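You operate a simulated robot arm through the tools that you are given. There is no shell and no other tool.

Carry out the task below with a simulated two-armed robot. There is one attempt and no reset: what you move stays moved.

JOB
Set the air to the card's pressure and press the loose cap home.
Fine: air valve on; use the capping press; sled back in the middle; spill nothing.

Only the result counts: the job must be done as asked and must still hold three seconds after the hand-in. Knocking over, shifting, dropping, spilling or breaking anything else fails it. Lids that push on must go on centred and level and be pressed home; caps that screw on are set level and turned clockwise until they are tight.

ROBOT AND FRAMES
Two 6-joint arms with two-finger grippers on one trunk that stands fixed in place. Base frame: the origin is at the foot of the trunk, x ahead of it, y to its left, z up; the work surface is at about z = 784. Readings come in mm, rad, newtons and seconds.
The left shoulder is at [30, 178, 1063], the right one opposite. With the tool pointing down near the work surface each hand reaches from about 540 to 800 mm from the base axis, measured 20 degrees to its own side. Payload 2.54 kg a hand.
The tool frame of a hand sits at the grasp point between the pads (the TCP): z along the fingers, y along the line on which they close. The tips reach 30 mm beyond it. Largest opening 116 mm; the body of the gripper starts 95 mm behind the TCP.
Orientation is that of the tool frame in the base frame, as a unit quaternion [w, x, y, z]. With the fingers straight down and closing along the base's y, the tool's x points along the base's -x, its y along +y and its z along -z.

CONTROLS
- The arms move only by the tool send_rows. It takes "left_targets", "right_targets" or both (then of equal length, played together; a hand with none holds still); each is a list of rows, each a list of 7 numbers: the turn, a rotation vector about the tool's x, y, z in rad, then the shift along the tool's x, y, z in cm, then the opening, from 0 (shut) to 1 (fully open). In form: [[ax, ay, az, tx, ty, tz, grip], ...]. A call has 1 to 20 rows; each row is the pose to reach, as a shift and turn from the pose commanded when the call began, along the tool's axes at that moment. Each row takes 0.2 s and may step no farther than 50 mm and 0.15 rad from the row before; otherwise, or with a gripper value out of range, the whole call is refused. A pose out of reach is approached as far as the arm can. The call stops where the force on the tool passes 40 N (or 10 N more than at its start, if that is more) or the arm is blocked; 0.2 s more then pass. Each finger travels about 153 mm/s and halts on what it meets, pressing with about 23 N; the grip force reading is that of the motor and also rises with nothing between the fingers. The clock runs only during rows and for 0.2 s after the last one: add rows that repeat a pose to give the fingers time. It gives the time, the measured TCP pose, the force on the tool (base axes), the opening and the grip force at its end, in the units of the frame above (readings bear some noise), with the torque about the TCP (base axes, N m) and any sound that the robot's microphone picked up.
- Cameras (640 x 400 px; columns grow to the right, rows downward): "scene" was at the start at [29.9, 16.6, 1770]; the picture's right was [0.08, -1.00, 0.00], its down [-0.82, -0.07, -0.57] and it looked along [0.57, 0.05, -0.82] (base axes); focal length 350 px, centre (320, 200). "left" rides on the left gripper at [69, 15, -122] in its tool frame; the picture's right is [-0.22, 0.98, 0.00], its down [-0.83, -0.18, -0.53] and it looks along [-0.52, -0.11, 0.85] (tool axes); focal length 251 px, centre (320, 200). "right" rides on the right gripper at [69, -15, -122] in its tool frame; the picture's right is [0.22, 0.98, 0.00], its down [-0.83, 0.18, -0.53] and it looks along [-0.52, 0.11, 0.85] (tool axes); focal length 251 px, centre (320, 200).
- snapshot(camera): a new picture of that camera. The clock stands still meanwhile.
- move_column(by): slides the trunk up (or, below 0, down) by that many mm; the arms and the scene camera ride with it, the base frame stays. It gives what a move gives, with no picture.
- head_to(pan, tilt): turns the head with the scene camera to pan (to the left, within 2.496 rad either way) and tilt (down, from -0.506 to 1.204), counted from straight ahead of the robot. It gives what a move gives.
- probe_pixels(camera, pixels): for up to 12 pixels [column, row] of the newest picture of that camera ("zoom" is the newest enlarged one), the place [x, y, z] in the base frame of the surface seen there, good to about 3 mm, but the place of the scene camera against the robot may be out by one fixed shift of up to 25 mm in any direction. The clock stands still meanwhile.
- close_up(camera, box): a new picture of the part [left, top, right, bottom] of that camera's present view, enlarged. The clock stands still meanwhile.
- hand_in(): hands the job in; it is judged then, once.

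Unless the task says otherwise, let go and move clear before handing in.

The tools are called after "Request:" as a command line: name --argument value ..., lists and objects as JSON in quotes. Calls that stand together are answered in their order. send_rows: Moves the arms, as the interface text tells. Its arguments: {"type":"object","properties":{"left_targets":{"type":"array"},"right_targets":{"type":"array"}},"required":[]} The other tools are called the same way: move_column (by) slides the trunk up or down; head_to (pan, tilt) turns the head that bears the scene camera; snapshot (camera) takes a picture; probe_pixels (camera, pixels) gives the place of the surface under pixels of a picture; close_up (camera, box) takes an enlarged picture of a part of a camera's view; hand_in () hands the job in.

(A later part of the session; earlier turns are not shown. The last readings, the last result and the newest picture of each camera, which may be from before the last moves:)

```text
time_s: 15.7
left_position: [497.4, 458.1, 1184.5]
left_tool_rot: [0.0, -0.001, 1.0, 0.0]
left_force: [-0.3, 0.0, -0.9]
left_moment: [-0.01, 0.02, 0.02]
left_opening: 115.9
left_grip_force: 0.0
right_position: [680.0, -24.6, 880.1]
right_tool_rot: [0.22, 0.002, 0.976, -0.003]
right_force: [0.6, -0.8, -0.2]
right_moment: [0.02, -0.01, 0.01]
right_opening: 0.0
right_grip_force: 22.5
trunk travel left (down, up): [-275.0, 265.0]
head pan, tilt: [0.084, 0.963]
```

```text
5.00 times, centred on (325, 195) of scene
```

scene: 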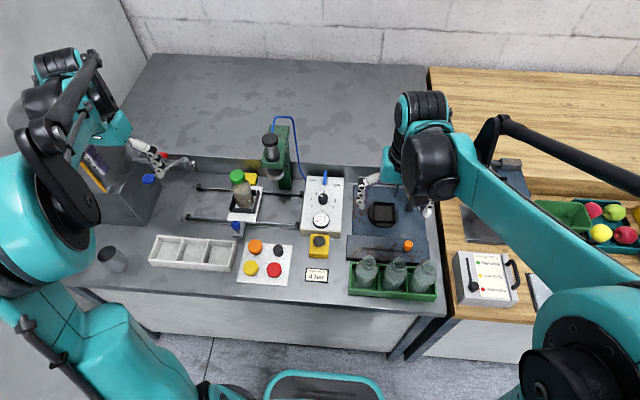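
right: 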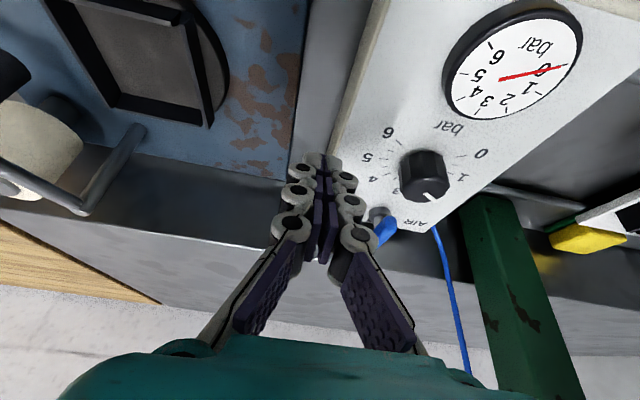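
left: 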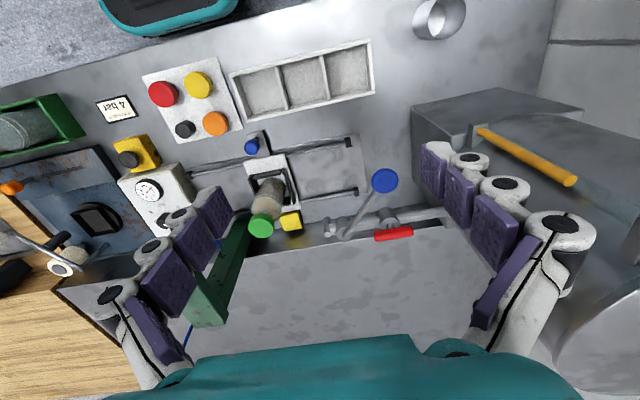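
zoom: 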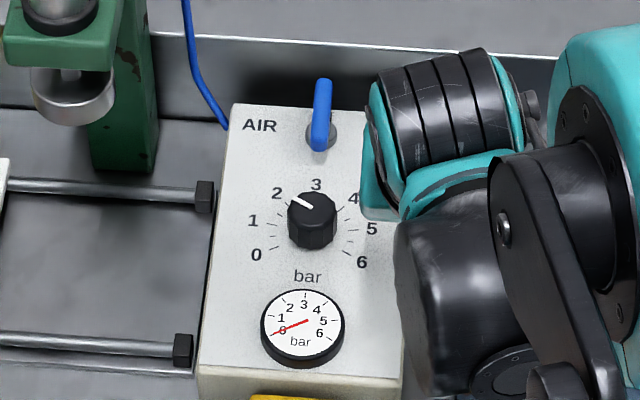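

The lever is unchanged in the scene view. I'll tilt the right hand further so its camera sees the lever from low and from the right.

Request:
send_rows --right_targets '[[0, -0.15, 0, 0, -2.0, -0.5, 0], [0, -0.3, 0, 0, -4.0, -1.0, 0], [0, -0.3, 0, 0, -4.0, -1.0, 0]]'

Request:
snapshot --camera "right"

Request:
close_up --camera "right" --box '[370, 150, 480, 250]'

```text
time_s: 16.5
left_position: [497.9, 458.6, 1184.7]
left_tool_rot: [0.0, 0.0, 1.0, -0.001]
left_force: [-0.1, 0.1, 0.0]
left_moment: [0.01, -0.02, 0.0]
left_opening: 115.9
left_grip_force: 0.1
right_position: [676.1, -64.7, 889.4]
right_tool_rot: [0.364, 0.001, 0.931, -0.004]
right_force: [-0.1, -0.8, 0.4]
right_moment: [0.01, 0.01, 0.0]
right_opening: 0.0
right_grip_force: 23.5
trunk travel left (down, up): [-275.0, 265.0]
head pan, tilt: [0.084, 0.963]
```

```text
taken
```

right: 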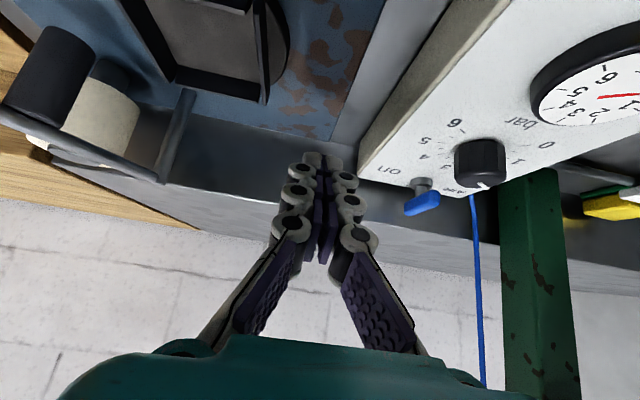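

```text
4.00 times, centred on (425, 200) of right
```

zoom: 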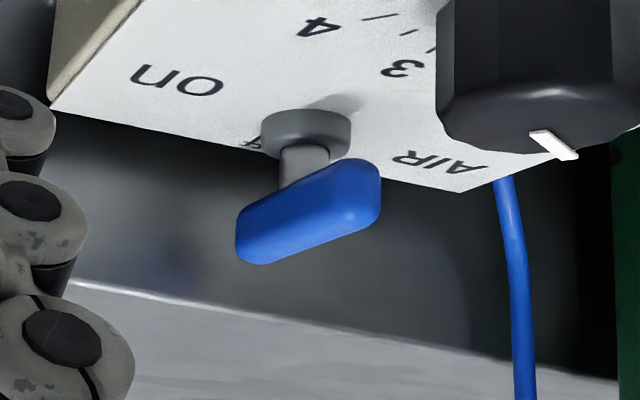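

The bar is a T-handle on a vertical stem, so either end can be the pointer. Clockwise is blocked, so I'll place the fingers on the other (+y) side of the near end to test the counter-clockwise direction.

Request:
send_rows --right_targets '[[0, 0.08, 0, -1.7, 3.4, 0.18, 0], [0, 0.16, 0, -3.4, 6.8, 0.36, 0], [0, 0.24, 0, -5.1, 10.2, 0.54, 0], [0, 0.295, 0, -6.8, 13.7, 0.72, 0], [0, 0.295, 0, -6.8, 13.7, 0.72, 0]]'

```text
time_s: 17.7
left_position: [498.6, 457.6, 1185.0]
left_tool_rot: [-0.001, 0.0, 1.0, 0.0]
left_force: [-0.2, -1.0, 0.7]
left_moment: [0.01, 0.0, 0.02]
left_opening: 115.8
left_grip_force: 0.1
right_position: [730.7, 71.7, 929.5]
right_tool_rot: [0.223, 0.001, 0.975, -0.003]
right_force: [-1.0, 1.0, 0.1]
right_moment: [-0.01, -0.04, 0.0]
right_opening: 0.3
right_grip_force: 23.0
trunk travel left (down, up): [-275.0, 265.0]
head pan, tilt: [0.084, 0.963]
```

Request:
send_rows --right_targets '[[0, 0, 0, 0.9, 0.2, 1.9, 0], [0, 0, 0, 1.8, 0.2, 3.8, 0], [0, 0, 0, 2.76, 0.2, 5.72, 0], [0, 0, 0, 2.76, 0.2, 5.72, 0]]'

Request:
close_up --camera "right" --box '[240, 80, 420, 220]'

```text
time_s: 18.7
left_position: [497.9, 458.4, 1185.1]
left_tool_rot: [0.0, -0.001, 1.0, 0.0]
left_force: [-0.8, 0.0, 0.0]
left_moment: [0.0, 0.0, 0.04]
left_opening: 116.2
left_grip_force: 0.1
right_position: [730.2, 73.3, 864.8]
right_tool_rot: [0.223, 0.002, 0.975, -0.005]
right_force: [-0.1, 0.2, -0.9]
right_moment: [0.05, 0.04, 0.03]
right_opening: 0.0
right_grip_force: 23.2
trunk travel left (down, up): [-275.0, 265.0]
head pan, tilt: [0.084, 0.963]
```

```text
2.86 times, centred on (330, 150) of right
```

zoom: 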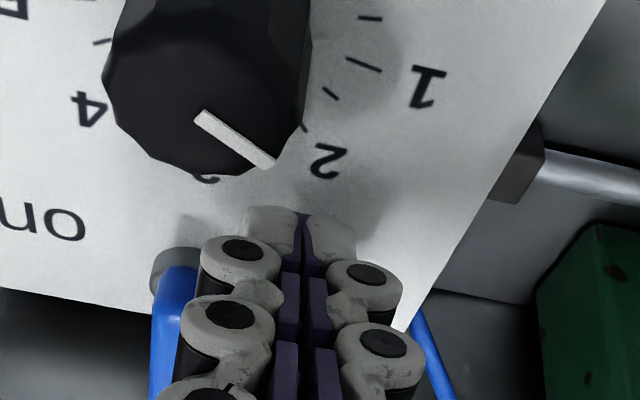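

The fingers are now on the +y side of the lever's near end (bar visible at (175,310)). I'll push slowly toward −y.

Request:
send_rows --right_targets '[[0, 0, 0, 0, -0.3, 0, 0], [0, 0, 0, 0, -0.5, 0, 0], [0, 0, 0, 0, -0.7, 0, 0], [0, 0, 0, 0, -0.8, 0, 0], [0, 0, 0, 0, -0.9, 0, 0], [0, 0, 0, 0, -1.0, 0, 0], [0, 0, 0, 0, -1.0, 0, 0]]'

```text
time_s: 20.3
left_position: [497.6, 457.9, 1184.0]
left_tool_rot: [0.0, -0.001, 1.0, 0.0]
left_force: [0.3, 0.8, -0.6]
left_moment: [0.0, -0.01, 0.0]
left_opening: 116.0
left_grip_force: 0.0
right_position: [730.2, 63.1, 866.7]
right_tool_rot: [0.224, 0.001, 0.975, -0.004]
right_force: [-0.5, 1.9, -0.2]
right_moment: [0.03, 0.01, 0.0]
right_opening: 0.3
right_grip_force: 23.2
trunk travel left (down, up): [-275.0, 265.0]
head pan, tilt: [0.084, 0.963]
```

Request:
send_rows --right_targets '[[0, 0, 0, 0, -0.1, 0, 0], [0, 0, 0, 0, -0.2, 0, 0], [0, 0, 0, 0, -0.3, 0, 0], [0, 0, 0, 0, -0.4, 0, 0], [0, 0, 0, 0, -0.4, 0, 0]]'

Request:
close_up --camera "right" --box '[240, 80, 420, 220]'

```text
time_s: 21.5
left_position: [499.0, 458.2, 1185.0]
left_tool_rot: [0.0, -0.001, 1.0, 0.0]
left_force: [-0.6, 0.1, 0.3]
left_moment: [0.0, 0.01, 0.02]
left_opening: 115.9
left_grip_force: 0.1
right_position: [730.9, 59.8, 864.1]
right_tool_rot: [0.223, 0.001, 0.975, -0.004]
right_force: [-0.1, 1.0, 1.0]
right_moment: [0.0, 0.01, 0.06]
right_opening: 0.1
right_grip_force: 23.1
trunk travel left (down, up): [-275.0, 265.0]
head pan, tilt: [0.084, 0.963]
```

```text
2.86 times, centred on (330, 150) of right
```

zoom: 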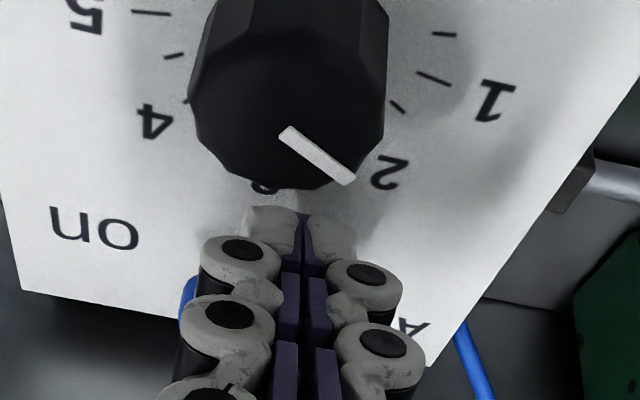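

At y=59.8 the force is only 1 N, so the lever moves easily this way and its near end swings toward "on". I'll follow the arc around.

Request:
send_rows --right_targets '[[0, 0, 0, 0, -0.2, 0, 0], [0, 0, 0, 0, -0.4, 0, 0], [0, 0, 0, 0, -0.65, 0, 0], [0, 0, 0, -0.13, -0.86, 0.06, 0], [0, 0, 0, -0.27, -1.08, 0.13, 0], [0, 0, 0, -0.4, -1.28, 0.19, 0], [0, 0, 0, -0.52, -1.48, 0.25, 0], [0, 0, 0, -0.69, -1.63, 0.33, 0], [0, 0, 0, -0.86, -1.78, 0.42, 0], [0, 0, 0, -0.86, -1.78, 0.42, 0]]'

Request:
snapshot --camera "right"

Request:
close_up --camera "scene" --box '[290, 155, 370, 240]'

```text
time_s: 23.7
left_position: [498.6, 458.4, 1183.9]
left_tool_rot: [0.0, -0.001, 1.0, 0.0]
left_force: [0.6, 0.2, -0.3]
left_moment: [0.0, -0.03, -0.01]
left_opening: 115.9
left_grip_force: 0.1
right_position: [740.4, 41.8, 866.4]
right_tool_rot: [0.223, 0.002, 0.975, -0.004]
right_force: [0.1, 1.0, 0.1]
right_moment: [0.03, 0.02, 0.01]
right_opening: 0.3
right_grip_force: 23.3
trunk travel left (down, up): [-275.0, 265.0]
head pan, tilt: [0.084, 0.963]
```

```text
taken
```

right: 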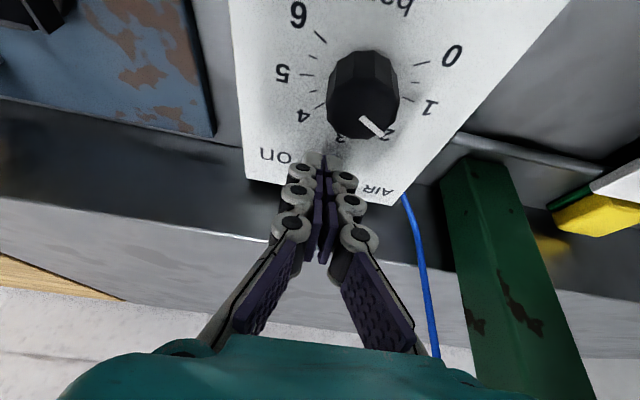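

```text
4.71 times, centred on (330, 198) of scene
```

zoom: 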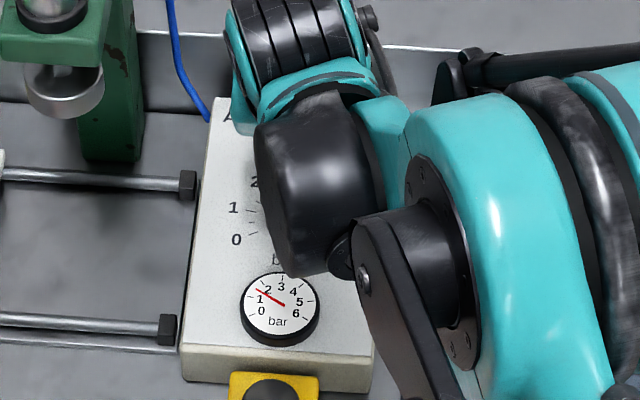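

The gauge needle now points between 1 and 2 bar, so air is flowing. I'll finish the quarter turn.

Request:
send_rows --right_targets '[[0, 0, 0, -0.2, -0.1, 0.1, 0], [0, 0, 0, -0.4, -0.2, 0.19, 0], [0, 0, 0, -0.55, -0.2, 0.26, 0], [0, 0, 0, -0.7, -0.2, 0.33, 0], [0, 0, 0, -0.7, -0.2, 0.33, 0]]'

```text
time_s: 24.9
left_position: [498.1, 457.2, 1184.5]
left_tool_rot: [-0.001, 0.001, 1.0, 0.0]
left_force: [-0.2, 0.0, 0.2]
left_moment: [0.0, 0.02, -0.01]
left_opening: 116.0
left_grip_force: 0.0
right_position: [747.7, 39.1, 865.4]
right_tool_rot: [0.223, 0.001, 0.975, -0.004]
right_force: [-8.9, -3.5, -1.5]
right_moment: [-0.08, 0.22, -0.05]
right_opening: 6.1
right_grip_force: 28.2
trunk travel left (down, up): [-275.0, 265.0]
head pan, tilt: [0.084, 0.963]
```

The lever pushes back with 9 N, so it is at its stop. I'll back off and up, then look.

Request:
send_rows --right_targets '[[0, 0, 0, 0.7, 0, -0.33, 0], [0, 0, 0, 1.3, 0, -0.6, 0], [0, 0, 0, 0.3, 0, -2.8, 0], [0, 0, 0, -1.0, -1.5, -6.0, 0], [0, 0, 0, 1.5, -4.5, -7.5, 0], [0, 0, 0, 4.0, -8.0, -9.0, 0], [0, 0, 0, 4.0, -8.0, -9.0, 0]]'

Request:
snapshot --camera "right"

Request:
close_up --camera "scene" --box '[290, 155, 370, 240]'

```text
time_s: 26.5
left_position: [498.3, 458.9, 1184.9]
left_tool_rot: [0.0, -0.002, 1.0, 0.0]
left_force: [0.5, 0.9, -0.8]
left_moment: [-0.06, 0.01, 0.02]
left_opening: 115.9
left_grip_force: 0.1
right_position: [672.3, -38.9, 928.6]
right_tool_rot: [0.222, 0.002, 0.975, -0.004]
right_force: [0.0, -0.2, -1.1]
right_moment: [-0.01, 0.0, -0.02]
right_opening: 0.0
right_grip_force: 29.0
trunk travel left (down, up): [-275.0, 265.0]
head pan, tilt: [0.084, 0.963]
```

```text
taken
```

right: 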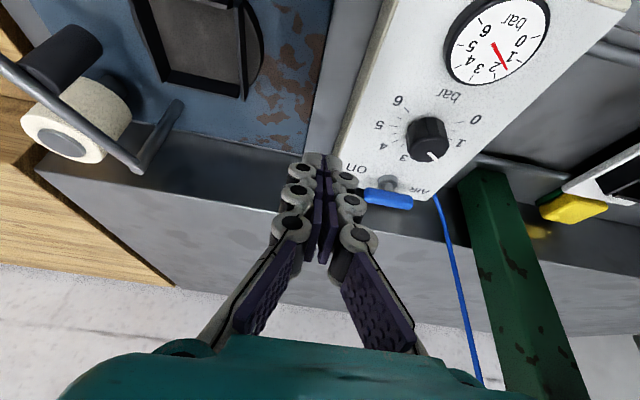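

```text
4.71 times, centred on (330, 198) of scene
```

zoom: 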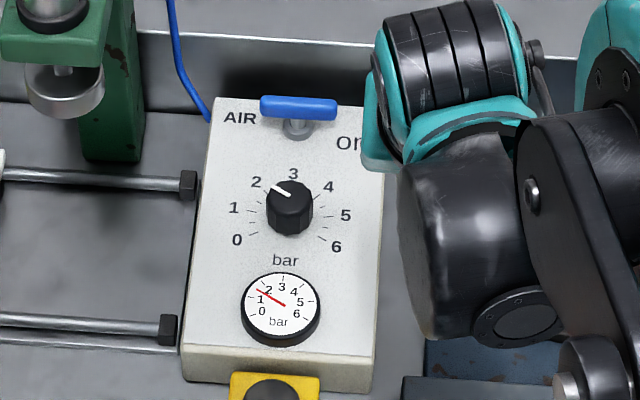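

The lever now lies along y at its stop, toward "on". I'll read the gauge and the knob closely.

Request:
close_up --camera "right" --box '[435, 0, 560, 90]'

Request:
close_up --camera "scene" --box '[300, 170, 340, 235]'

Request:
close_up --camera "right" --box '[350, 85, 490, 215]'

```text
4.44 times, centred on (498, 45) of right
```

zoom: 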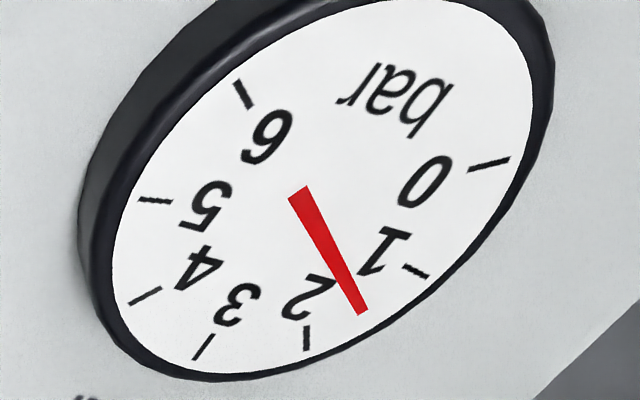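

```text
6.15 times, centred on (320, 202) of scene
```

zoom: 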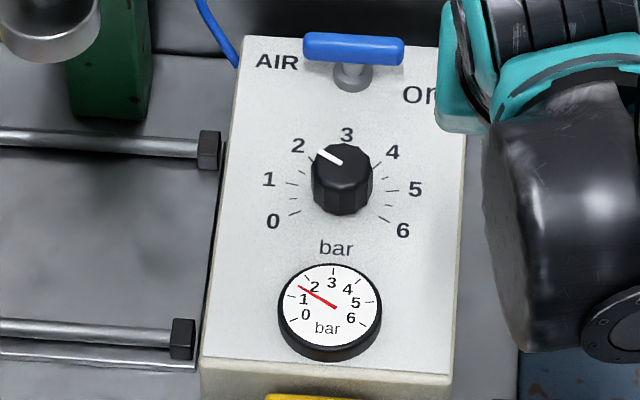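

```text
3.08 times, centred on (420, 150) of right
```

zoom: 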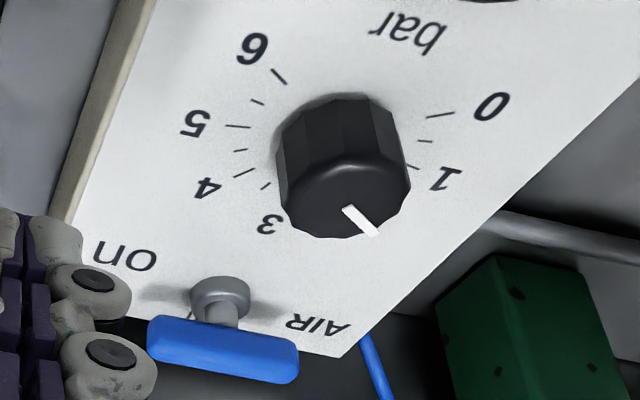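

The gauge and knob both read about 1.5 bar, so I need about 2.5 bar more, roughly 100° clockwise at 40° per bar. I'll bring the right hand upright above the knob at [693,47], partly open.

Request:
send_rows --right_targets '[[0, 0.148, 0, -1.07, 2.2, -1.2, 0.45], [0, 0.296, 0, -2.14, 5.0, -1.6, 0.45], [0, 0.445, 0, -3.2, 8.64, -1.91, 0.45], [0, 0.445, 0, -3.2, 8.64, -1.91, 0.45]]'

Request:
snapshot --camera "right"

```text
time_s: 27.5
left_position: [497.4, 458.0, 1184.7]
left_tool_rot: [0.0, 0.0, 1.0, 0.001]
left_force: [0.0, -0.4, -0.2]
left_moment: [0.04, -0.02, -0.01]
left_opening: 116.0
left_grip_force: 0.0
right_position: [693.2, 47.4, 959.9]
right_tool_rot: [0.002, 0.003, 1.0, -0.003]
right_force: [-0.2, 0.3, 0.0]
right_moment: [0.0, 0.01, 0.01]
right_opening: 52.3
right_grip_force: 0.0
trunk travel left (down, up): [-275.0, 265.0]
head pan, tilt: [0.084, 0.963]
```

```text
taken
```

right: 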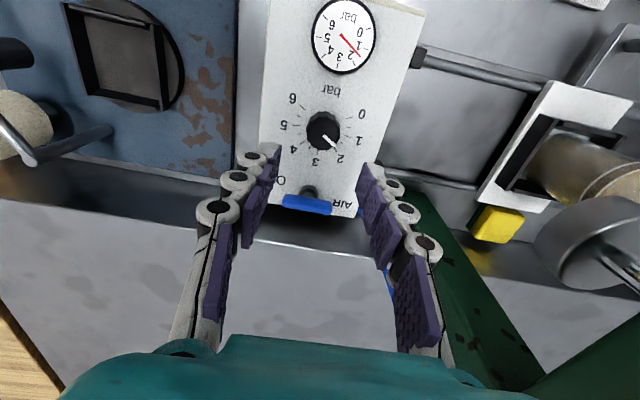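

The knob is at (323,130) between the fingers. I'll zoom and probe its rim to centre the grip.

Request:
close_up --camera "right" --box '[270, 80, 380, 180]'

Request:
probe_pixels --camera "zoom" --pixels '[[268, 205], [370, 215], [320, 250], [310, 220], [345, 245], [285, 240], [310, 150], [250, 180], [365, 180], [310, 190]]'

```text
4.00 times, centred on (325, 130) of right
```

zoom: 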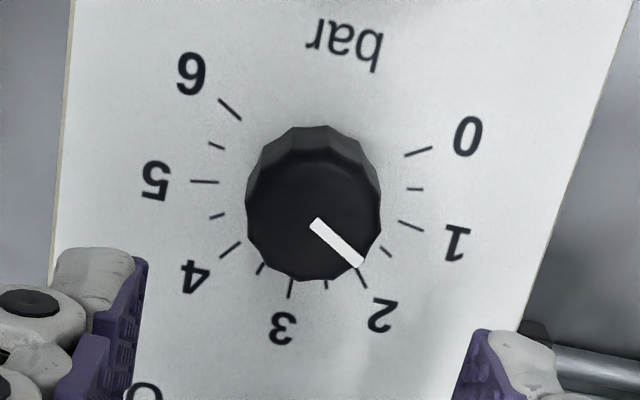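

```text
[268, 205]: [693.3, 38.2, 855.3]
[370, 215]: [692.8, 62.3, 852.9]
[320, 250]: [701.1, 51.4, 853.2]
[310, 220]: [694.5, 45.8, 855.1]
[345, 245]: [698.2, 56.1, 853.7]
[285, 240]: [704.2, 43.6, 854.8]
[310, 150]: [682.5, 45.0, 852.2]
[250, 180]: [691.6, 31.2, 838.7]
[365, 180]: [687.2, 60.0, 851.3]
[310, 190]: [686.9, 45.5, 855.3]
```

The knob's centre is about [694.5,47.5] and its top is at 855. I'll yaw the hand counter-clockwise by 0.8 rad, then lower over the knob.

Request:
send_rows --right_targets '[[0, 0, -0.14, 0, 0, 0, 0.45], [0, 0, -0.28, 0, 0, 0, 0.45], [0, 0, -0.42, 0, 0, 0, 0.45], [0, 0, -0.56, 0, 0, 0, 0.45], [0, 0, -0.7, 0, 0, 0, 0.45], [0, 0, -0.8, 0, 0, 0, 0.45], [0, 0, -0.8, 0, 0, 0, 0.45]]'

Request:
snapshot --camera "right"

```text
time_s: 29.1
left_position: [498.7, 458.8, 1185.0]
left_tool_rot: [0.001, -0.001, 1.0, 0.0]
left_force: [0.0, 0.9, -1.2]
left_moment: [-0.01, 0.02, 0.02]
left_opening: 116.0
left_grip_force: 0.0
right_position: [694.7, 47.7, 959.7]
right_tool_rot: [0.0, -0.387, 0.922, -0.005]
right_force: [0.0, -0.6, -0.2]
right_moment: [-0.01, -0.01, 0.0]
right_opening: 52.2
right_grip_force: 0.1
trunk travel left (down, up): [-275.0, 265.0]
head pan, tilt: [0.084, 0.963]
```

```text
taken
```

right: 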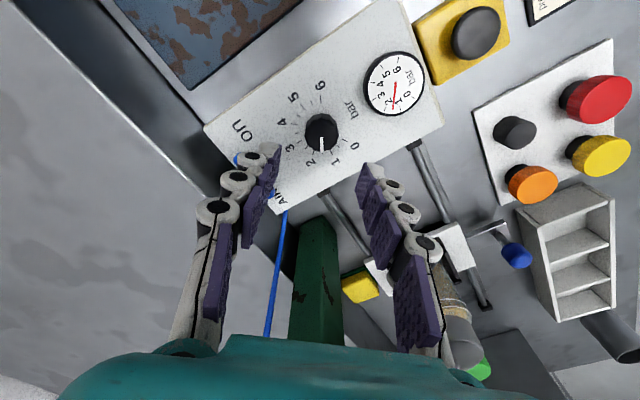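

The hand is yawed with the knob still centred at (322,130). I'll lower to TCP z≈864 so the pads span the knob, then close.

Request:
send_rows --right_targets '[[0, 0, 0, 0, 0, 3.0, 0.45], [0, 0, 0, 0, 0, 6.0, 0.45], [0, 0, 0, 0, 0, 8.0, 0.45], [0, 0, 0, 0, 0, 9.0, 0.45], [0, 0, 0, 0, 0, 9.55, 0.45], [0, 0, 0, 0, 0, 9.55, 0.45]]'

Request:
snapshot --camera "right"

```text
time_s: 30.5
left_position: [497.6, 457.8, 1184.7]
left_tool_rot: [0.0, -0.001, 1.0, -0.001]
left_force: [0.5, 0.7, -0.1]
left_moment: [0.02, 0.02, -0.02]
left_opening: 116.1
left_grip_force: 0.1
right_position: [693.4, 46.3, 865.6]
right_tool_rot: [0.001, -0.387, 0.922, -0.005]
right_force: [0.7, 0.3, 0.4]
right_moment: [0.03, 0.03, 0.02]
right_opening: 52.0
right_grip_force: 0.0
trunk travel left (down, up): [-275.0, 265.0]
head pan, tilt: [0.084, 0.963]
```

```text
taken
```

right: 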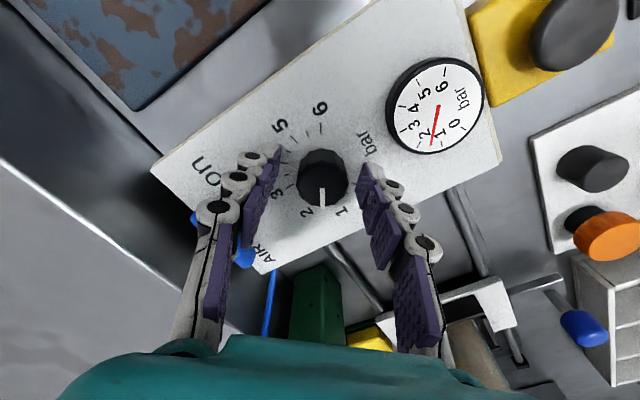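

The knob sits centred between the fingers, and the gauge stays visible at (435,105). I'll close on the knob.

Request:
send_rows --right_targets '[[0, 0, 0, 0, 0, 0, 0.2], [0, 0, 0, 0, 0, 0, 0.2], [0, 0, 0, 0, 0, 0, 0.1], [0, 0, 0, 0, 0, 0, 0.1]]'

```text
time_s: 31.5
left_position: [497.7, 459.6, 1185.0]
left_tool_rot: [0.0, -0.001, 1.0, 0.0]
left_force: [0.0, 0.9, -0.9]
left_moment: [-0.01, 0.02, -0.03]
left_opening: 116.1
left_grip_force: 0.0
right_position: [692.2, 47.5, 865.7]
right_tool_rot: [0.0, -0.388, 0.922, -0.005]
right_force: [-16.9, 9.0, -9.7]
right_moment: [0.35, 0.5, 0.09]
right_opening: 30.8
right_grip_force: 45.3
trunk travel left (down, up): [-275.0, 265.0]
head pan, tilt: [0.084, 0.963]
```

The grip holds the 31 mm knob, but with about 19 N of side load along the closing line. I'll shift 1.7 mm along tool +y to relieve it.

Request:
send_rows --right_targets '[[0, 0, 0, 0, 0.1, 0, 0.1], [0, 0, 0, 0, 0.18, 0, 0.1], [0, 0, 0, 0, 0.18, 0, 0.1]]'

```text
time_s: 32.3
left_position: [497.3, 458.2, 1183.6]
left_tool_rot: [0.0, -0.001, 1.0, -0.001]
left_force: [-0.4, 0.0, -0.5]
left_moment: [0.0, 0.01, -0.01]
left_opening: 115.8
left_grip_force: 0.0
right_position: [692.8, 47.9, 865.9]
right_tool_rot: [0.001, -0.388, 0.922, -0.004]
right_force: [-14.5, 7.9, -9.8]
right_moment: [0.04, 0.63, 0.05]
right_opening: 30.7
right_grip_force: 45.1
trunk travel left (down, up): [-275.0, 265.0]
head pan, tilt: [0.084, 0.963]
```

Request:
send_rows --right_targets '[[0, 0, 0, 0, 0.1, 0, 0.1], [0, 0, 0, 0, 0.2, 0, 0.1], [0, 0, 0, 0, 0.2, 0, 0.1]]'

```text
time_s: 33.1
left_position: [498.5, 459.2, 1185.6]
left_tool_rot: [0.0, 0.0, 1.0, 0.0]
left_force: [0.2, -0.5, -0.1]
left_moment: [-0.02, 0.01, 0.01]
left_opening: 116.0
left_grip_force: 0.1
right_position: [691.9, 47.8, 865.8]
right_tool_rot: [0.002, -0.387, 0.922, -0.005]
right_force: [0.8, 2.2, 3.4]
right_moment: [-0.51, 0.44, -0.02]
right_opening: 30.7
right_grip_force: 45.3
trunk travel left (down, up): [-275.0, 265.0]
head pan, tilt: [0.084, 0.963]
```

The side load is gone now. I'll turn the knob clockwise by 0.7 rad (about one bar) and check the gauge.

Request:
send_rows --right_targets '[[0, 0, 0.1, 0, 0, 0, 0.1], [0, 0, 0.2, 0, 0, 0, 0.1], [0, 0, 0.3, 0, 0, 0, 0.1], [0, 0, 0.4, 0, 0, 0, 0.1], [0, 0, 0.5, 0, 0, 0, 0.1], [0, 0, 0.6, 0, 0, 0, 0.1], [0, 0, 0.7, 0, 0, 0, 0.1], [0, 0, 0.7, 0, 0, 0, 0.1]]'

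Request:
snapshot --camera "right"

```text
time_s: 34.9
left_position: [497.0, 458.7, 1185.0]
left_tool_rot: [0.001, -0.001, 1.0, -0.001]
left_force: [-0.7, 0.2, 0.0]
left_moment: [0.0, 0.02, 0.03]
left_opening: 116.1
left_grip_force: 0.2
right_position: [689.9, 50.7, 865.3]
right_tool_rot: [0.002, -0.047, 0.999, -0.003]
right_force: [10.9, 8.6, 15.5]
right_moment: [0.33, 0.05, -0.01]
right_opening: 30.6
right_grip_force: 45.2
trunk travel left (down, up): [-275.0, 265.0]
head pan, tilt: [0.084, 0.963]
```

```text
taken
```

right: 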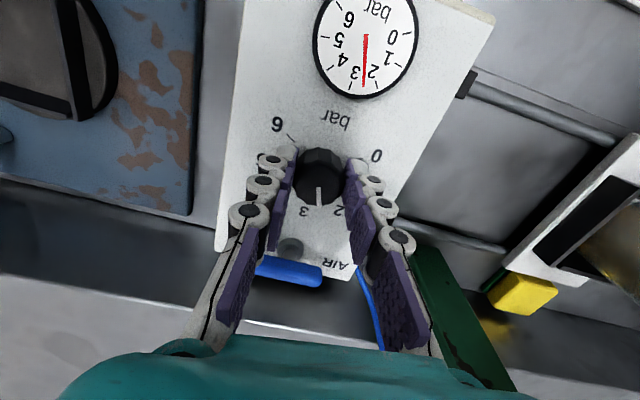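

The gauge now reads about 2.5 bar and the knob has turned about 40°. I'll continue clockwise by 0.6 rad with a small relief shift.

Request:
send_rows --right_targets '[[0, 0, 0.1, -0.1, 0.05, -0.05, 0.1], [0, 0, 0.2, -0.1, 0.05, -0.1, 0.1], [0, 0, 0.3, -0.1, 0.05, -0.1, 0.1], [0, 0, 0.4, -0.1, 0.05, -0.1, 0.1], [0, 0, 0.5, -0.1, 0.05, -0.1, 0.1], [0, 0, 0.6, -0.1, 0.05, -0.1, 0.1], [0, 0, 0.6, -0.1, 0.05, -0.1, 0.1]]'

Request:
snapshot --camera "right"

Request:
close_up --camera "scene" --box '[300, 170, 340, 235]'

```text
time_s: 36.5
left_position: [498.7, 460.0, 1183.8]
left_tool_rot: [0.0, -0.002, 1.0, -0.001]
left_force: [0.1, 0.3, 0.5]
left_moment: [0.01, 0.01, -0.01]
left_opening: 116.1
left_grip_force: 0.0
right_position: [691.8, 52.3, 866.1]
right_tool_rot: [0.003, 0.249, 0.968, -0.004]
right_force: [-5.0, 20.8, -5.2]
right_moment: [0.84, 0.59, 0.06]
right_opening: 30.5
right_grip_force: 45.5
trunk travel left (down, up): [-275.0, 265.0]
head pan, tilt: [0.084, 0.963]
```

```text
taken
```

right: 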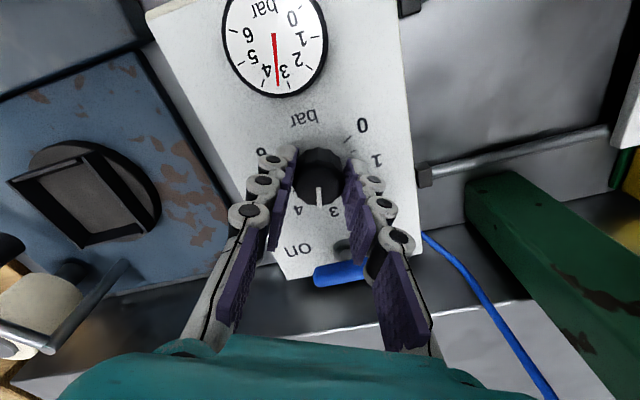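

```text
6.15 times, centred on (320, 202) of scene
```

zoom: 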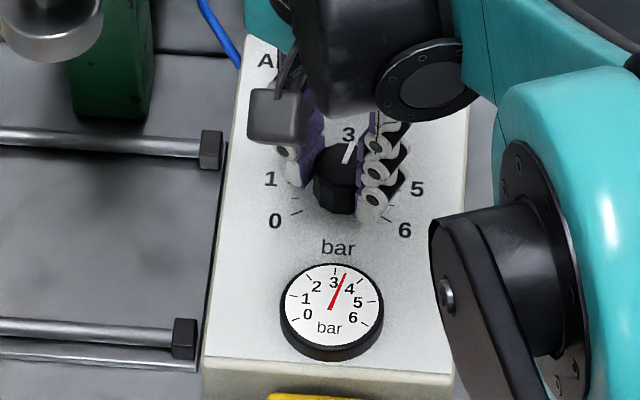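

The gauge reads about 3.4 bar. I'll zoom on the gauge to judge the remaining turn.

Request:
close_up --camera "right" --box '[215, 0, 340, 100]'

Request:
send_rows --right_targets '[[0, 0, 0.08, 0.05, 0.1, 0, 0.1], [0, 0, 0.16, 0.1, 0.15, 0, 0.1], [0, 0, 0.24, 0.1, 0.15, 0, 0.1], [0, 0, 0.32, 0.1, 0.15, 0, 0.1], [0, 0, 0.32, 0.1, 0.15, 0, 0.1]]'

Request:
snapshot --camera "right"

Request:
close_up --camera "scene" --box '[300, 170, 340, 235]'

```text
4.00 times, centred on (278, 50) of right
```

zoom: 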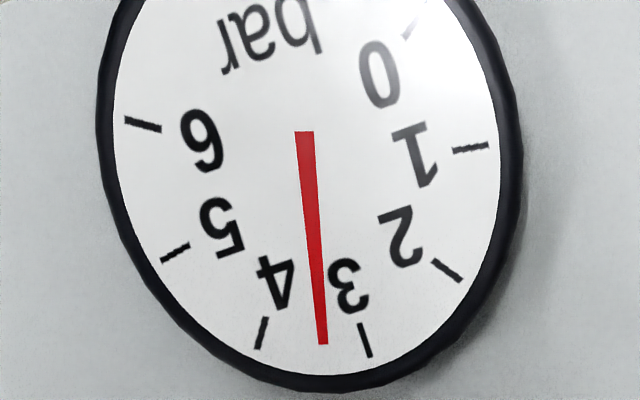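

```text
time_s: 37.7
left_position: [498.3, 459.4, 1184.4]
left_tool_rot: [0.0, 0.0, 1.0, -0.001]
left_force: [-0.2, -0.2, -0.5]
left_moment: [0.02, 0.03, 0.0]
left_opening: 116.1
left_grip_force: 0.1
right_position: [692.8, 53.0, 865.6]
right_tool_rot: [0.003, 0.401, 0.916, -0.002]
right_force: [-4.3, 19.3, -14.5]
right_moment: [0.78, 0.22, 0.03]
right_opening: 30.7
right_grip_force: 44.8
trunk travel left (down, up): [-275.0, 265.0]
head pan, tilt: [0.084, 0.963]
```

```text
taken
```

right: 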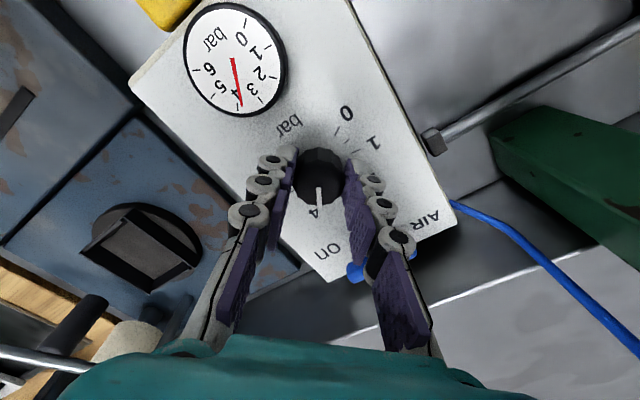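

```text
6.15 times, centred on (320, 202) of scene
```

zoom: 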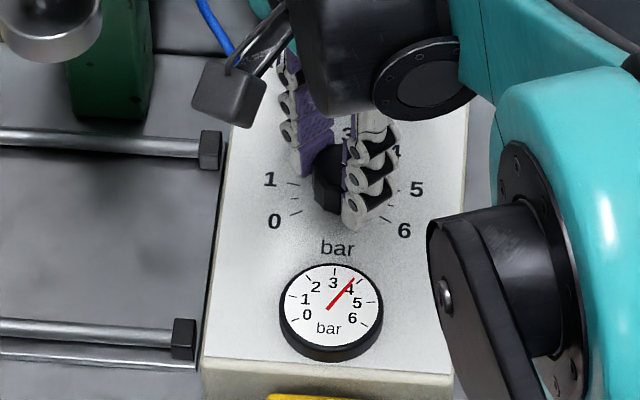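

Request:
close_up --camera "right" --box '[180, 0, 290, 115]'

Request:
close_up --camera "scene" --box '[315, 210, 327, 230]'

```text
3.48 times, centred on (235, 58) of right
```

zoom: 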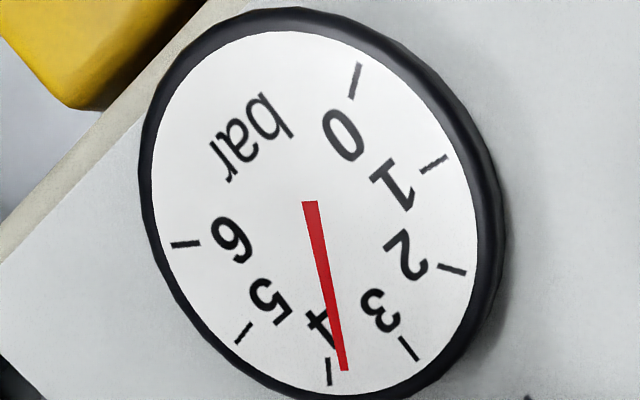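

```text
16.00 times, centred on (321, 220) of scene
```

zoom: 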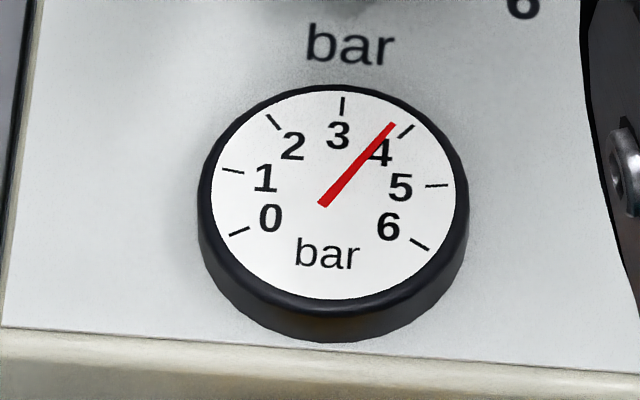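

The gauge reads about 3.8 bar (needle tip at (344,370) against the 4 tick at (328,370)). I'll turn another 0.14 rad clockwise.

Request:
send_rows --right_targets '[[0, 0, 0.07, 0, 0.1, 0, 0.1], [0, 0, 0.14, 0, 0.1, 0, 0.1], [0, 0, 0.14, 0, 0.1, 0, 0.1]]'

Request:
snapshot --camera "right"

Request:
close_up --camera "scene" --box '[315, 210, 327, 230]'

Request:
close_up --camera "right" --box '[170, 0, 280, 125]'

```text
time_s: 38.5
left_position: [497.6, 459.9, 1184.0]
left_tool_rot: [0.0, -0.002, 1.0, -0.001]
left_force: [0.8, 0.0, 0.2]
left_moment: [0.02, 0.01, -0.03]
left_opening: 115.9
left_grip_force: 0.1
right_position: [693.1, 53.1, 865.8]
right_tool_rot: [0.004, 0.464, 0.886, -0.004]
right_force: [-7.4, 17.7, -15.7]
right_moment: [0.6, 0.39, -0.01]
right_opening: 30.7
right_grip_force: 45.4
trunk travel left (down, up): [-275.0, 265.0]
head pan, tilt: [0.084, 0.963]
```

```text
taken
```

right: 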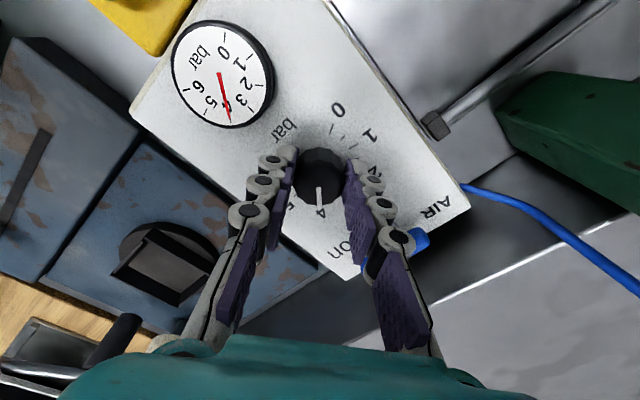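

```text
16.00 times, centred on (321, 220) of scene
```

zoom: 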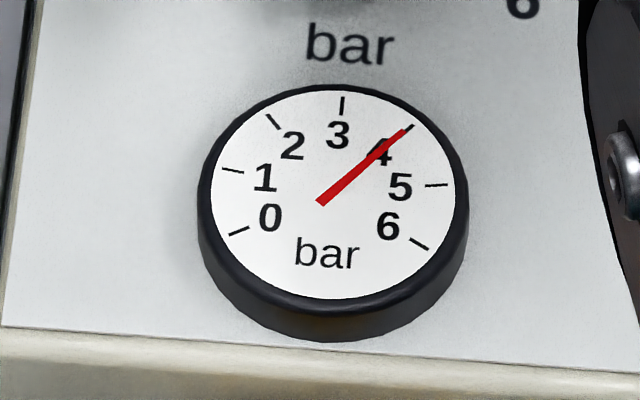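

```text
3.20 times, centred on (225, 62) of right
```

zoom: 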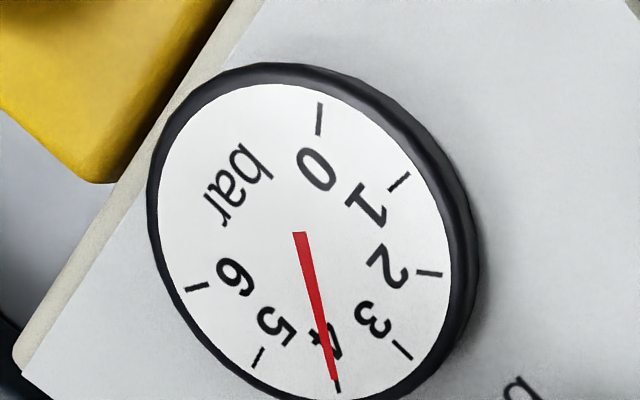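

The needle lies right on the 4 tick in both views. I'll open the fingers and lift off.

Request:
send_rows --right_targets '[[0, 0, 0, 0, 0, 0, 0.3], [0, 0, 0, 0, 0, 0, 0.45], [0, 0, 0, 0, 0, 0, 0.45], [0, 0, 0, 0, 0, -2.0, 0.45], [0, 0, 0, 0, 0, -5.0, 0.45], [0, 0, 0, 0, 0, -9.5, 0.45], [0, 0, 0, 0, 0, -9.5, 0.45]]'

Request:
close_up --camera "scene" --box '[315, 210, 327, 230]'

Request:
snapshot --camera "right"

```text
time_s: 40.1
left_position: [499.6, 457.5, 1182.9]
left_tool_rot: [0.001, 0.0, 1.0, 0.0]
left_force: [1.6, -0.5, -1.0]
left_moment: [0.04, 0.04, -0.03]
left_opening: 116.1
left_grip_force: 0.0
right_position: [694.3, 53.7, 960.8]
right_tool_rot: [0.002, 0.465, 0.885, -0.003]
right_force: [0.1, 0.2, -0.5]
right_moment: [-0.02, 0.01, -0.04]
right_opening: 52.4
right_grip_force: 0.1
trunk travel left (down, up): [-275.0, 265.0]
head pan, tilt: [0.084, 0.963]
```

```text
16.00 times, centred on (321, 220) of scene
```

zoom: 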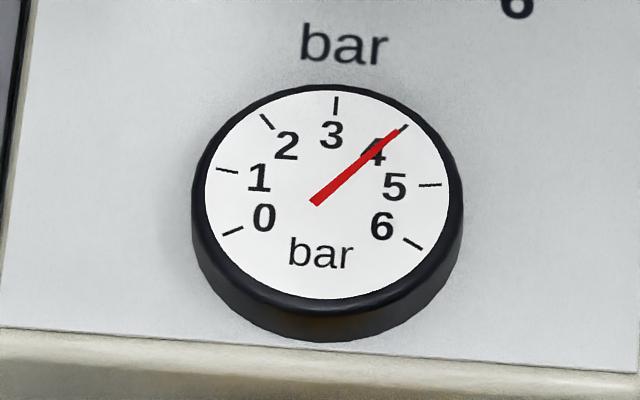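

```text
taken
```

right: 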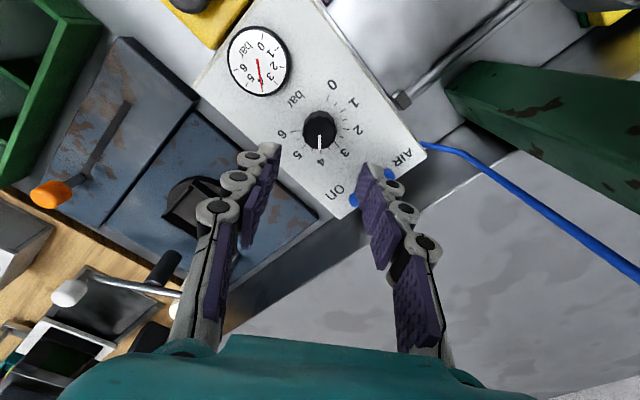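

Pressure is steady at 4 bar with the knob free. Next I'll swing the right hand back and clear while the left hand goes above the sled's blue knob.

Request:
send_rows --left_targets '[[0, 0, 0, -0.93, -2.26, 2.91, 1], [0, 0, 0, -1.86, -4.52, 5.82, 1], [0, 0, 0, -2.79, -6.78, 8.73, 1], [0, 0, 0, -3.72, -9.04, 11.64, 1], [0, 0, 0, -4.65, -11.3, 14.55, 1], [0, 0, 0, -5.58, -13.56, 17.46, 1], [0, 0, 0, -6.5, -15.8, 20.4, 1], [0, 0, 0, -6.5, -15.8, 20.4, 1]]' --right_targets '[[0, 0, -0.14, -0.49, -2.66, -0.57, 0.45], [0, 0, -0.28, -0.98, -5.32, -1.14, 0.45], [0, 0, -0.42, -1.47, -7.98, -1.71, 0.45], [0, 0, -0.56, -1.96, -10.64, -2.28, 0.3], [0, 0, -0.7, -2.45, -13.3, -2.85, 0.1], [0, 0, -0.84, -2.94, -15.96, -3.42, 0], [0, 0, -0.97, -3.43, -18.6, -4.0, 0], [0, 0, -0.97, -3.43, -18.6, -4.0, 0]]'

Request:
snapshot --camera "left"

Request:
snapshot --camera "scene"

```text
time_s: 41.9
left_position: [562.8, 298.0, 979.5]
left_tool_rot: [0.0, -0.001, 1.0, 0.001]
left_force: [0.5, 0.7, -0.5]
left_moment: [-0.02, 0.03, 0.0]
left_opening: 116.0
left_grip_force: 0.1
right_position: [558.7, -79.4, 1001.2]
right_tool_rot: [0.002, -0.003, 1.0, -0.004]
right_force: [0.5, 0.3, -0.1]
right_moment: [-0.01, 0.0, -0.03]
right_opening: 0.0
right_grip_force: 22.5
trunk travel left (down, up): [-275.0, 265.0]
head pan, tilt: [0.084, 0.963]
```

```text
taken
```

left: 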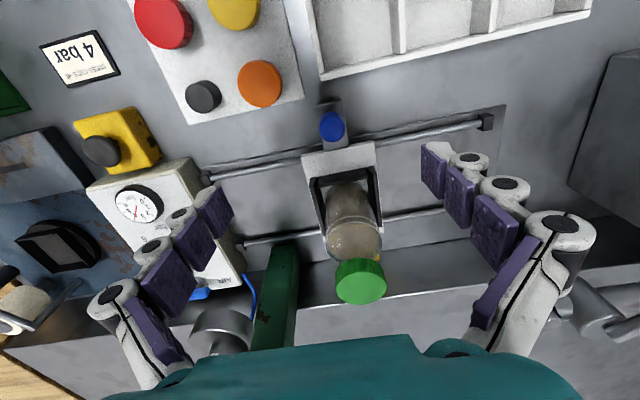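

```text
taken
```

scene: 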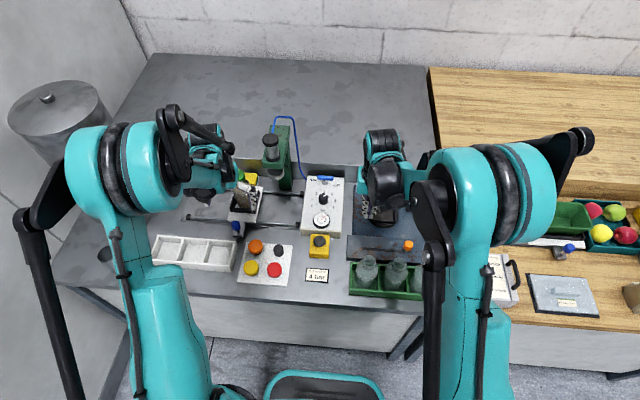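

The left view shows the sled knob at (332,127) and the bottle at (352,220). I'll probe them precisely, along with the ram and rods, before gripping.

Request:
close_up --camera "left" --box '[280, 90, 420, 310]'

Request:
probe_pixels --camera "left" --pixels '[[332, 122], [332, 135], [324, 127], [341, 127], [365, 270], [340, 268], [383, 275], [360, 295], [365, 262], [310, 160], [372, 148], [350, 210]]'

Request:
probe_pixels --camera "left" --pixels '[[487, 122], [208, 175], [222, 318], [240, 335], [200, 330], [245, 290], [280, 255], [325, 225], [380, 225], [315, 150], [340, 180], [318, 200]]'

```text
1.82 times, centred on (350, 200) of left
```

zoom: 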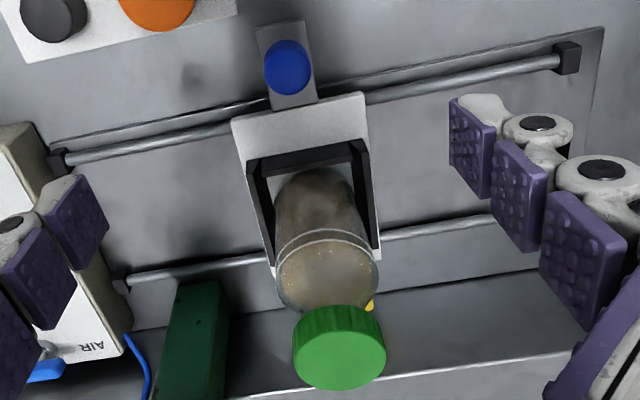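

```text
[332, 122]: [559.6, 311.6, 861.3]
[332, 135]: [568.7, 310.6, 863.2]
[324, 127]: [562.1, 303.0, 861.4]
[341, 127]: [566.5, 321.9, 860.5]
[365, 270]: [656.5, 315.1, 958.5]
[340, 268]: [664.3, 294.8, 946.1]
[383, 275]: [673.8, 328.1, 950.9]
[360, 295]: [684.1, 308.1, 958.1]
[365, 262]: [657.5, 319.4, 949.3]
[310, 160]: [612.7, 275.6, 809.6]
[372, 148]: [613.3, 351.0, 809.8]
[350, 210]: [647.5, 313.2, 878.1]
```

```text
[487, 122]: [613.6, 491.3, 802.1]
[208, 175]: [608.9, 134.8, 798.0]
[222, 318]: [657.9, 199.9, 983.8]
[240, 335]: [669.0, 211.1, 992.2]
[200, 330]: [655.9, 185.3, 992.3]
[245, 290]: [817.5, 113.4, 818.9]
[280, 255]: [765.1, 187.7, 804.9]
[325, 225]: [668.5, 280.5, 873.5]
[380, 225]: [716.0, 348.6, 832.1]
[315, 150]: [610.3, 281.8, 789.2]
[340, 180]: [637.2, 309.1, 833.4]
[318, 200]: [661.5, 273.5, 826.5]
```

In the left view the sled knob is at [564.5,311,861], about 20 mm across, and the cap's centre is about [671,312,958]. I'll half-open the left hand and lower it around the sled knob.

Request:
send_rows --left_targets '[[0, 0, 0, -0.17, 1.3, 2.0, 0.5], [0, 0, 0, -0.17, 1.3, 5.0, 0.5], [0, 0, 0, -0.17, 1.3, 8.0, 0.5], [0, 0, 0, -0.17, 1.3, 10.0, 0.5], [0, 0, 0, -0.17, 1.3, 11.4, 0.5], [0, 0, 0, -0.17, 1.3, 11.4, 0.5]]'

Request:
snapshot --camera "left"

```text
time_s: 43.3
left_position: [565.2, 312.5, 865.8]
left_tool_rot: [0.0, -0.001, 1.0, 0.0]
left_force: [0.5, -0.6, -0.1]
left_moment: [0.01, 0.01, 0.01]
left_opening: 58.0
left_grip_force: 0.1
right_position: [558.0, -79.8, 1001.0]
right_tool_rot: [0.003, -0.003, 1.0, -0.004]
right_force: [0.6, 0.2, 0.1]
right_moment: [0.02, -0.02, 0.05]
right_opening: 0.0
right_grip_force: 22.8
trunk travel left (down, up): [-275.0, 265.0]
head pan, tilt: [0.084, 0.963]
```

```text
taken
```

left: 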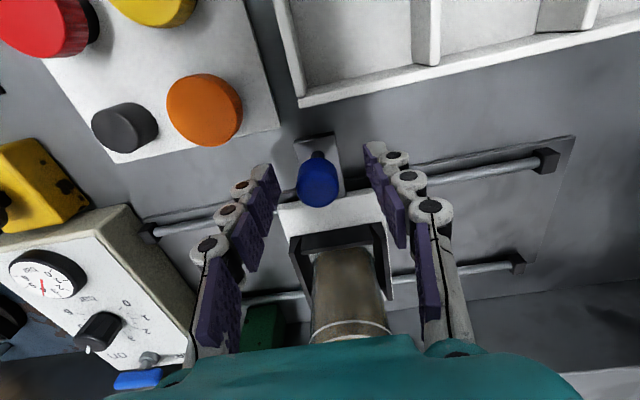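

The knob is centred between the fingers at (319,180). I'll close on it gently.

Request:
send_rows --left_targets '[[0, 0, 0, 0, 0, 0, 0.35], [0, 0, 0, 0, 0, 0, 0.25], [0, 0, 0, 0, 0, 0, 0.2], [0, 0, 0, 0, 0, 0, 0.15], [0, 0, 0, 0, 0, 0, 0.12], [0, 0, 0, 0, 0, 0, 0.12]]'

Request:
snapshot --camera "left"

```text
time_s: 44.7
left_position: [564.4, 311.8, 865.7]
left_tool_rot: [-0.001, 0.0, 1.0, 0.0]
left_force: [-0.8, -2.8, -1.8]
left_moment: [-0.08, 0.02, 0.01]
left_opening: 24.4
left_grip_force: 45.1
right_position: [559.8, -80.2, 1001.0]
right_tool_rot: [0.001, -0.003, 1.0, -0.003]
right_force: [-0.2, 0.1, -0.1]
right_moment: [-0.03, -0.01, -0.02]
right_opening: 0.1
right_grip_force: 22.8
trunk travel left (down, up): [-275.0, 265.0]
head pan, tilt: [0.084, 0.963]
```

```text
taken
```

left: 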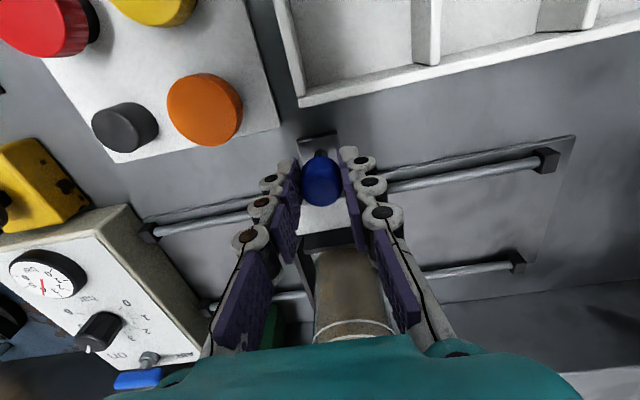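

The sled knob is gripped with TCP at y=311.8, which marks the sled's middle. I'll slide it slowly toward the press, 60 mm first.

Request:
send_rows --left_targets '[[0, 0, 0, 0, -0.1, 0, 0.12], [0, 0, 0, 0, -0.3, 0, 0.12], [0, 0, 0, 0, -0.7, 0, 0.12], [0, 0, 0, 0, -1.2, 0, 0.12], [0, 0, 0, 0, -1.8, 0, 0.12], [0, 0, 0, 0, -2.4, 0, 0.12], [0, 0, 0, 0, -3.0, 0, 0.12], [0, 0, 0, 0, -3.6, 0, 0.12], [0, 0, 0, 0, -4.2, 0, 0.12], [0, 0, 0, 0, -4.8, 0, 0.12], [0, 0, 0, 0, -5.3, 0, 0.12], [0, 0, 0, 0, -5.7, 0, 0.12], [0, 0, 0, 0, -5.9, 0, 0.12], [0, 0, 0, 0, -6.0, 0, 0.12], [0, 0, 0, 0, -6.0, 0, 0.12]]'

Request:
snapshot --camera "scene"

Request:
close_up --camera "scene" --box '[190, 90, 350, 250]'

```text
time_s: 47.9
left_position: [564.4, 253.9, 866.8]
left_tool_rot: [0.0, -0.001, 1.0, 0.0]
left_force: [-9.2, 1.1, -12.2]
left_moment: [0.01, 0.36, 0.04]
left_opening: 24.8
left_grip_force: 44.9
right_position: [559.9, -78.8, 1000.5]
right_tool_rot: [0.002, -0.003, 1.0, -0.003]
right_force: [-0.8, 0.5, -0.1]
right_moment: [0.0, -0.01, 0.02]
right_opening: 0.0
right_grip_force: 23.2
trunk travel left (down, up): [-275.0, 265.0]
head pan, tilt: [0.084, 0.963]
```

```text
taken
```

scene: 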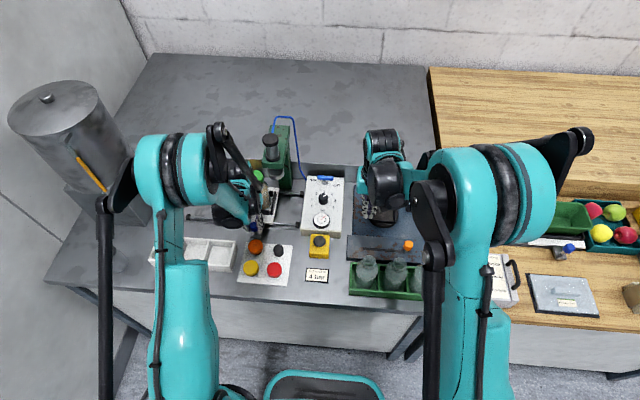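

```text
2.50 times, centred on (270, 170) of scene
```

zoom: 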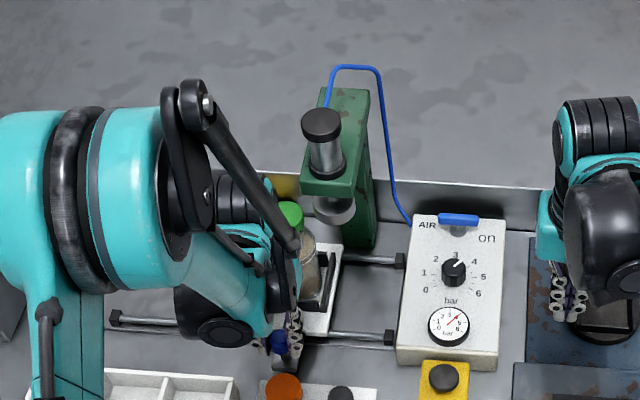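

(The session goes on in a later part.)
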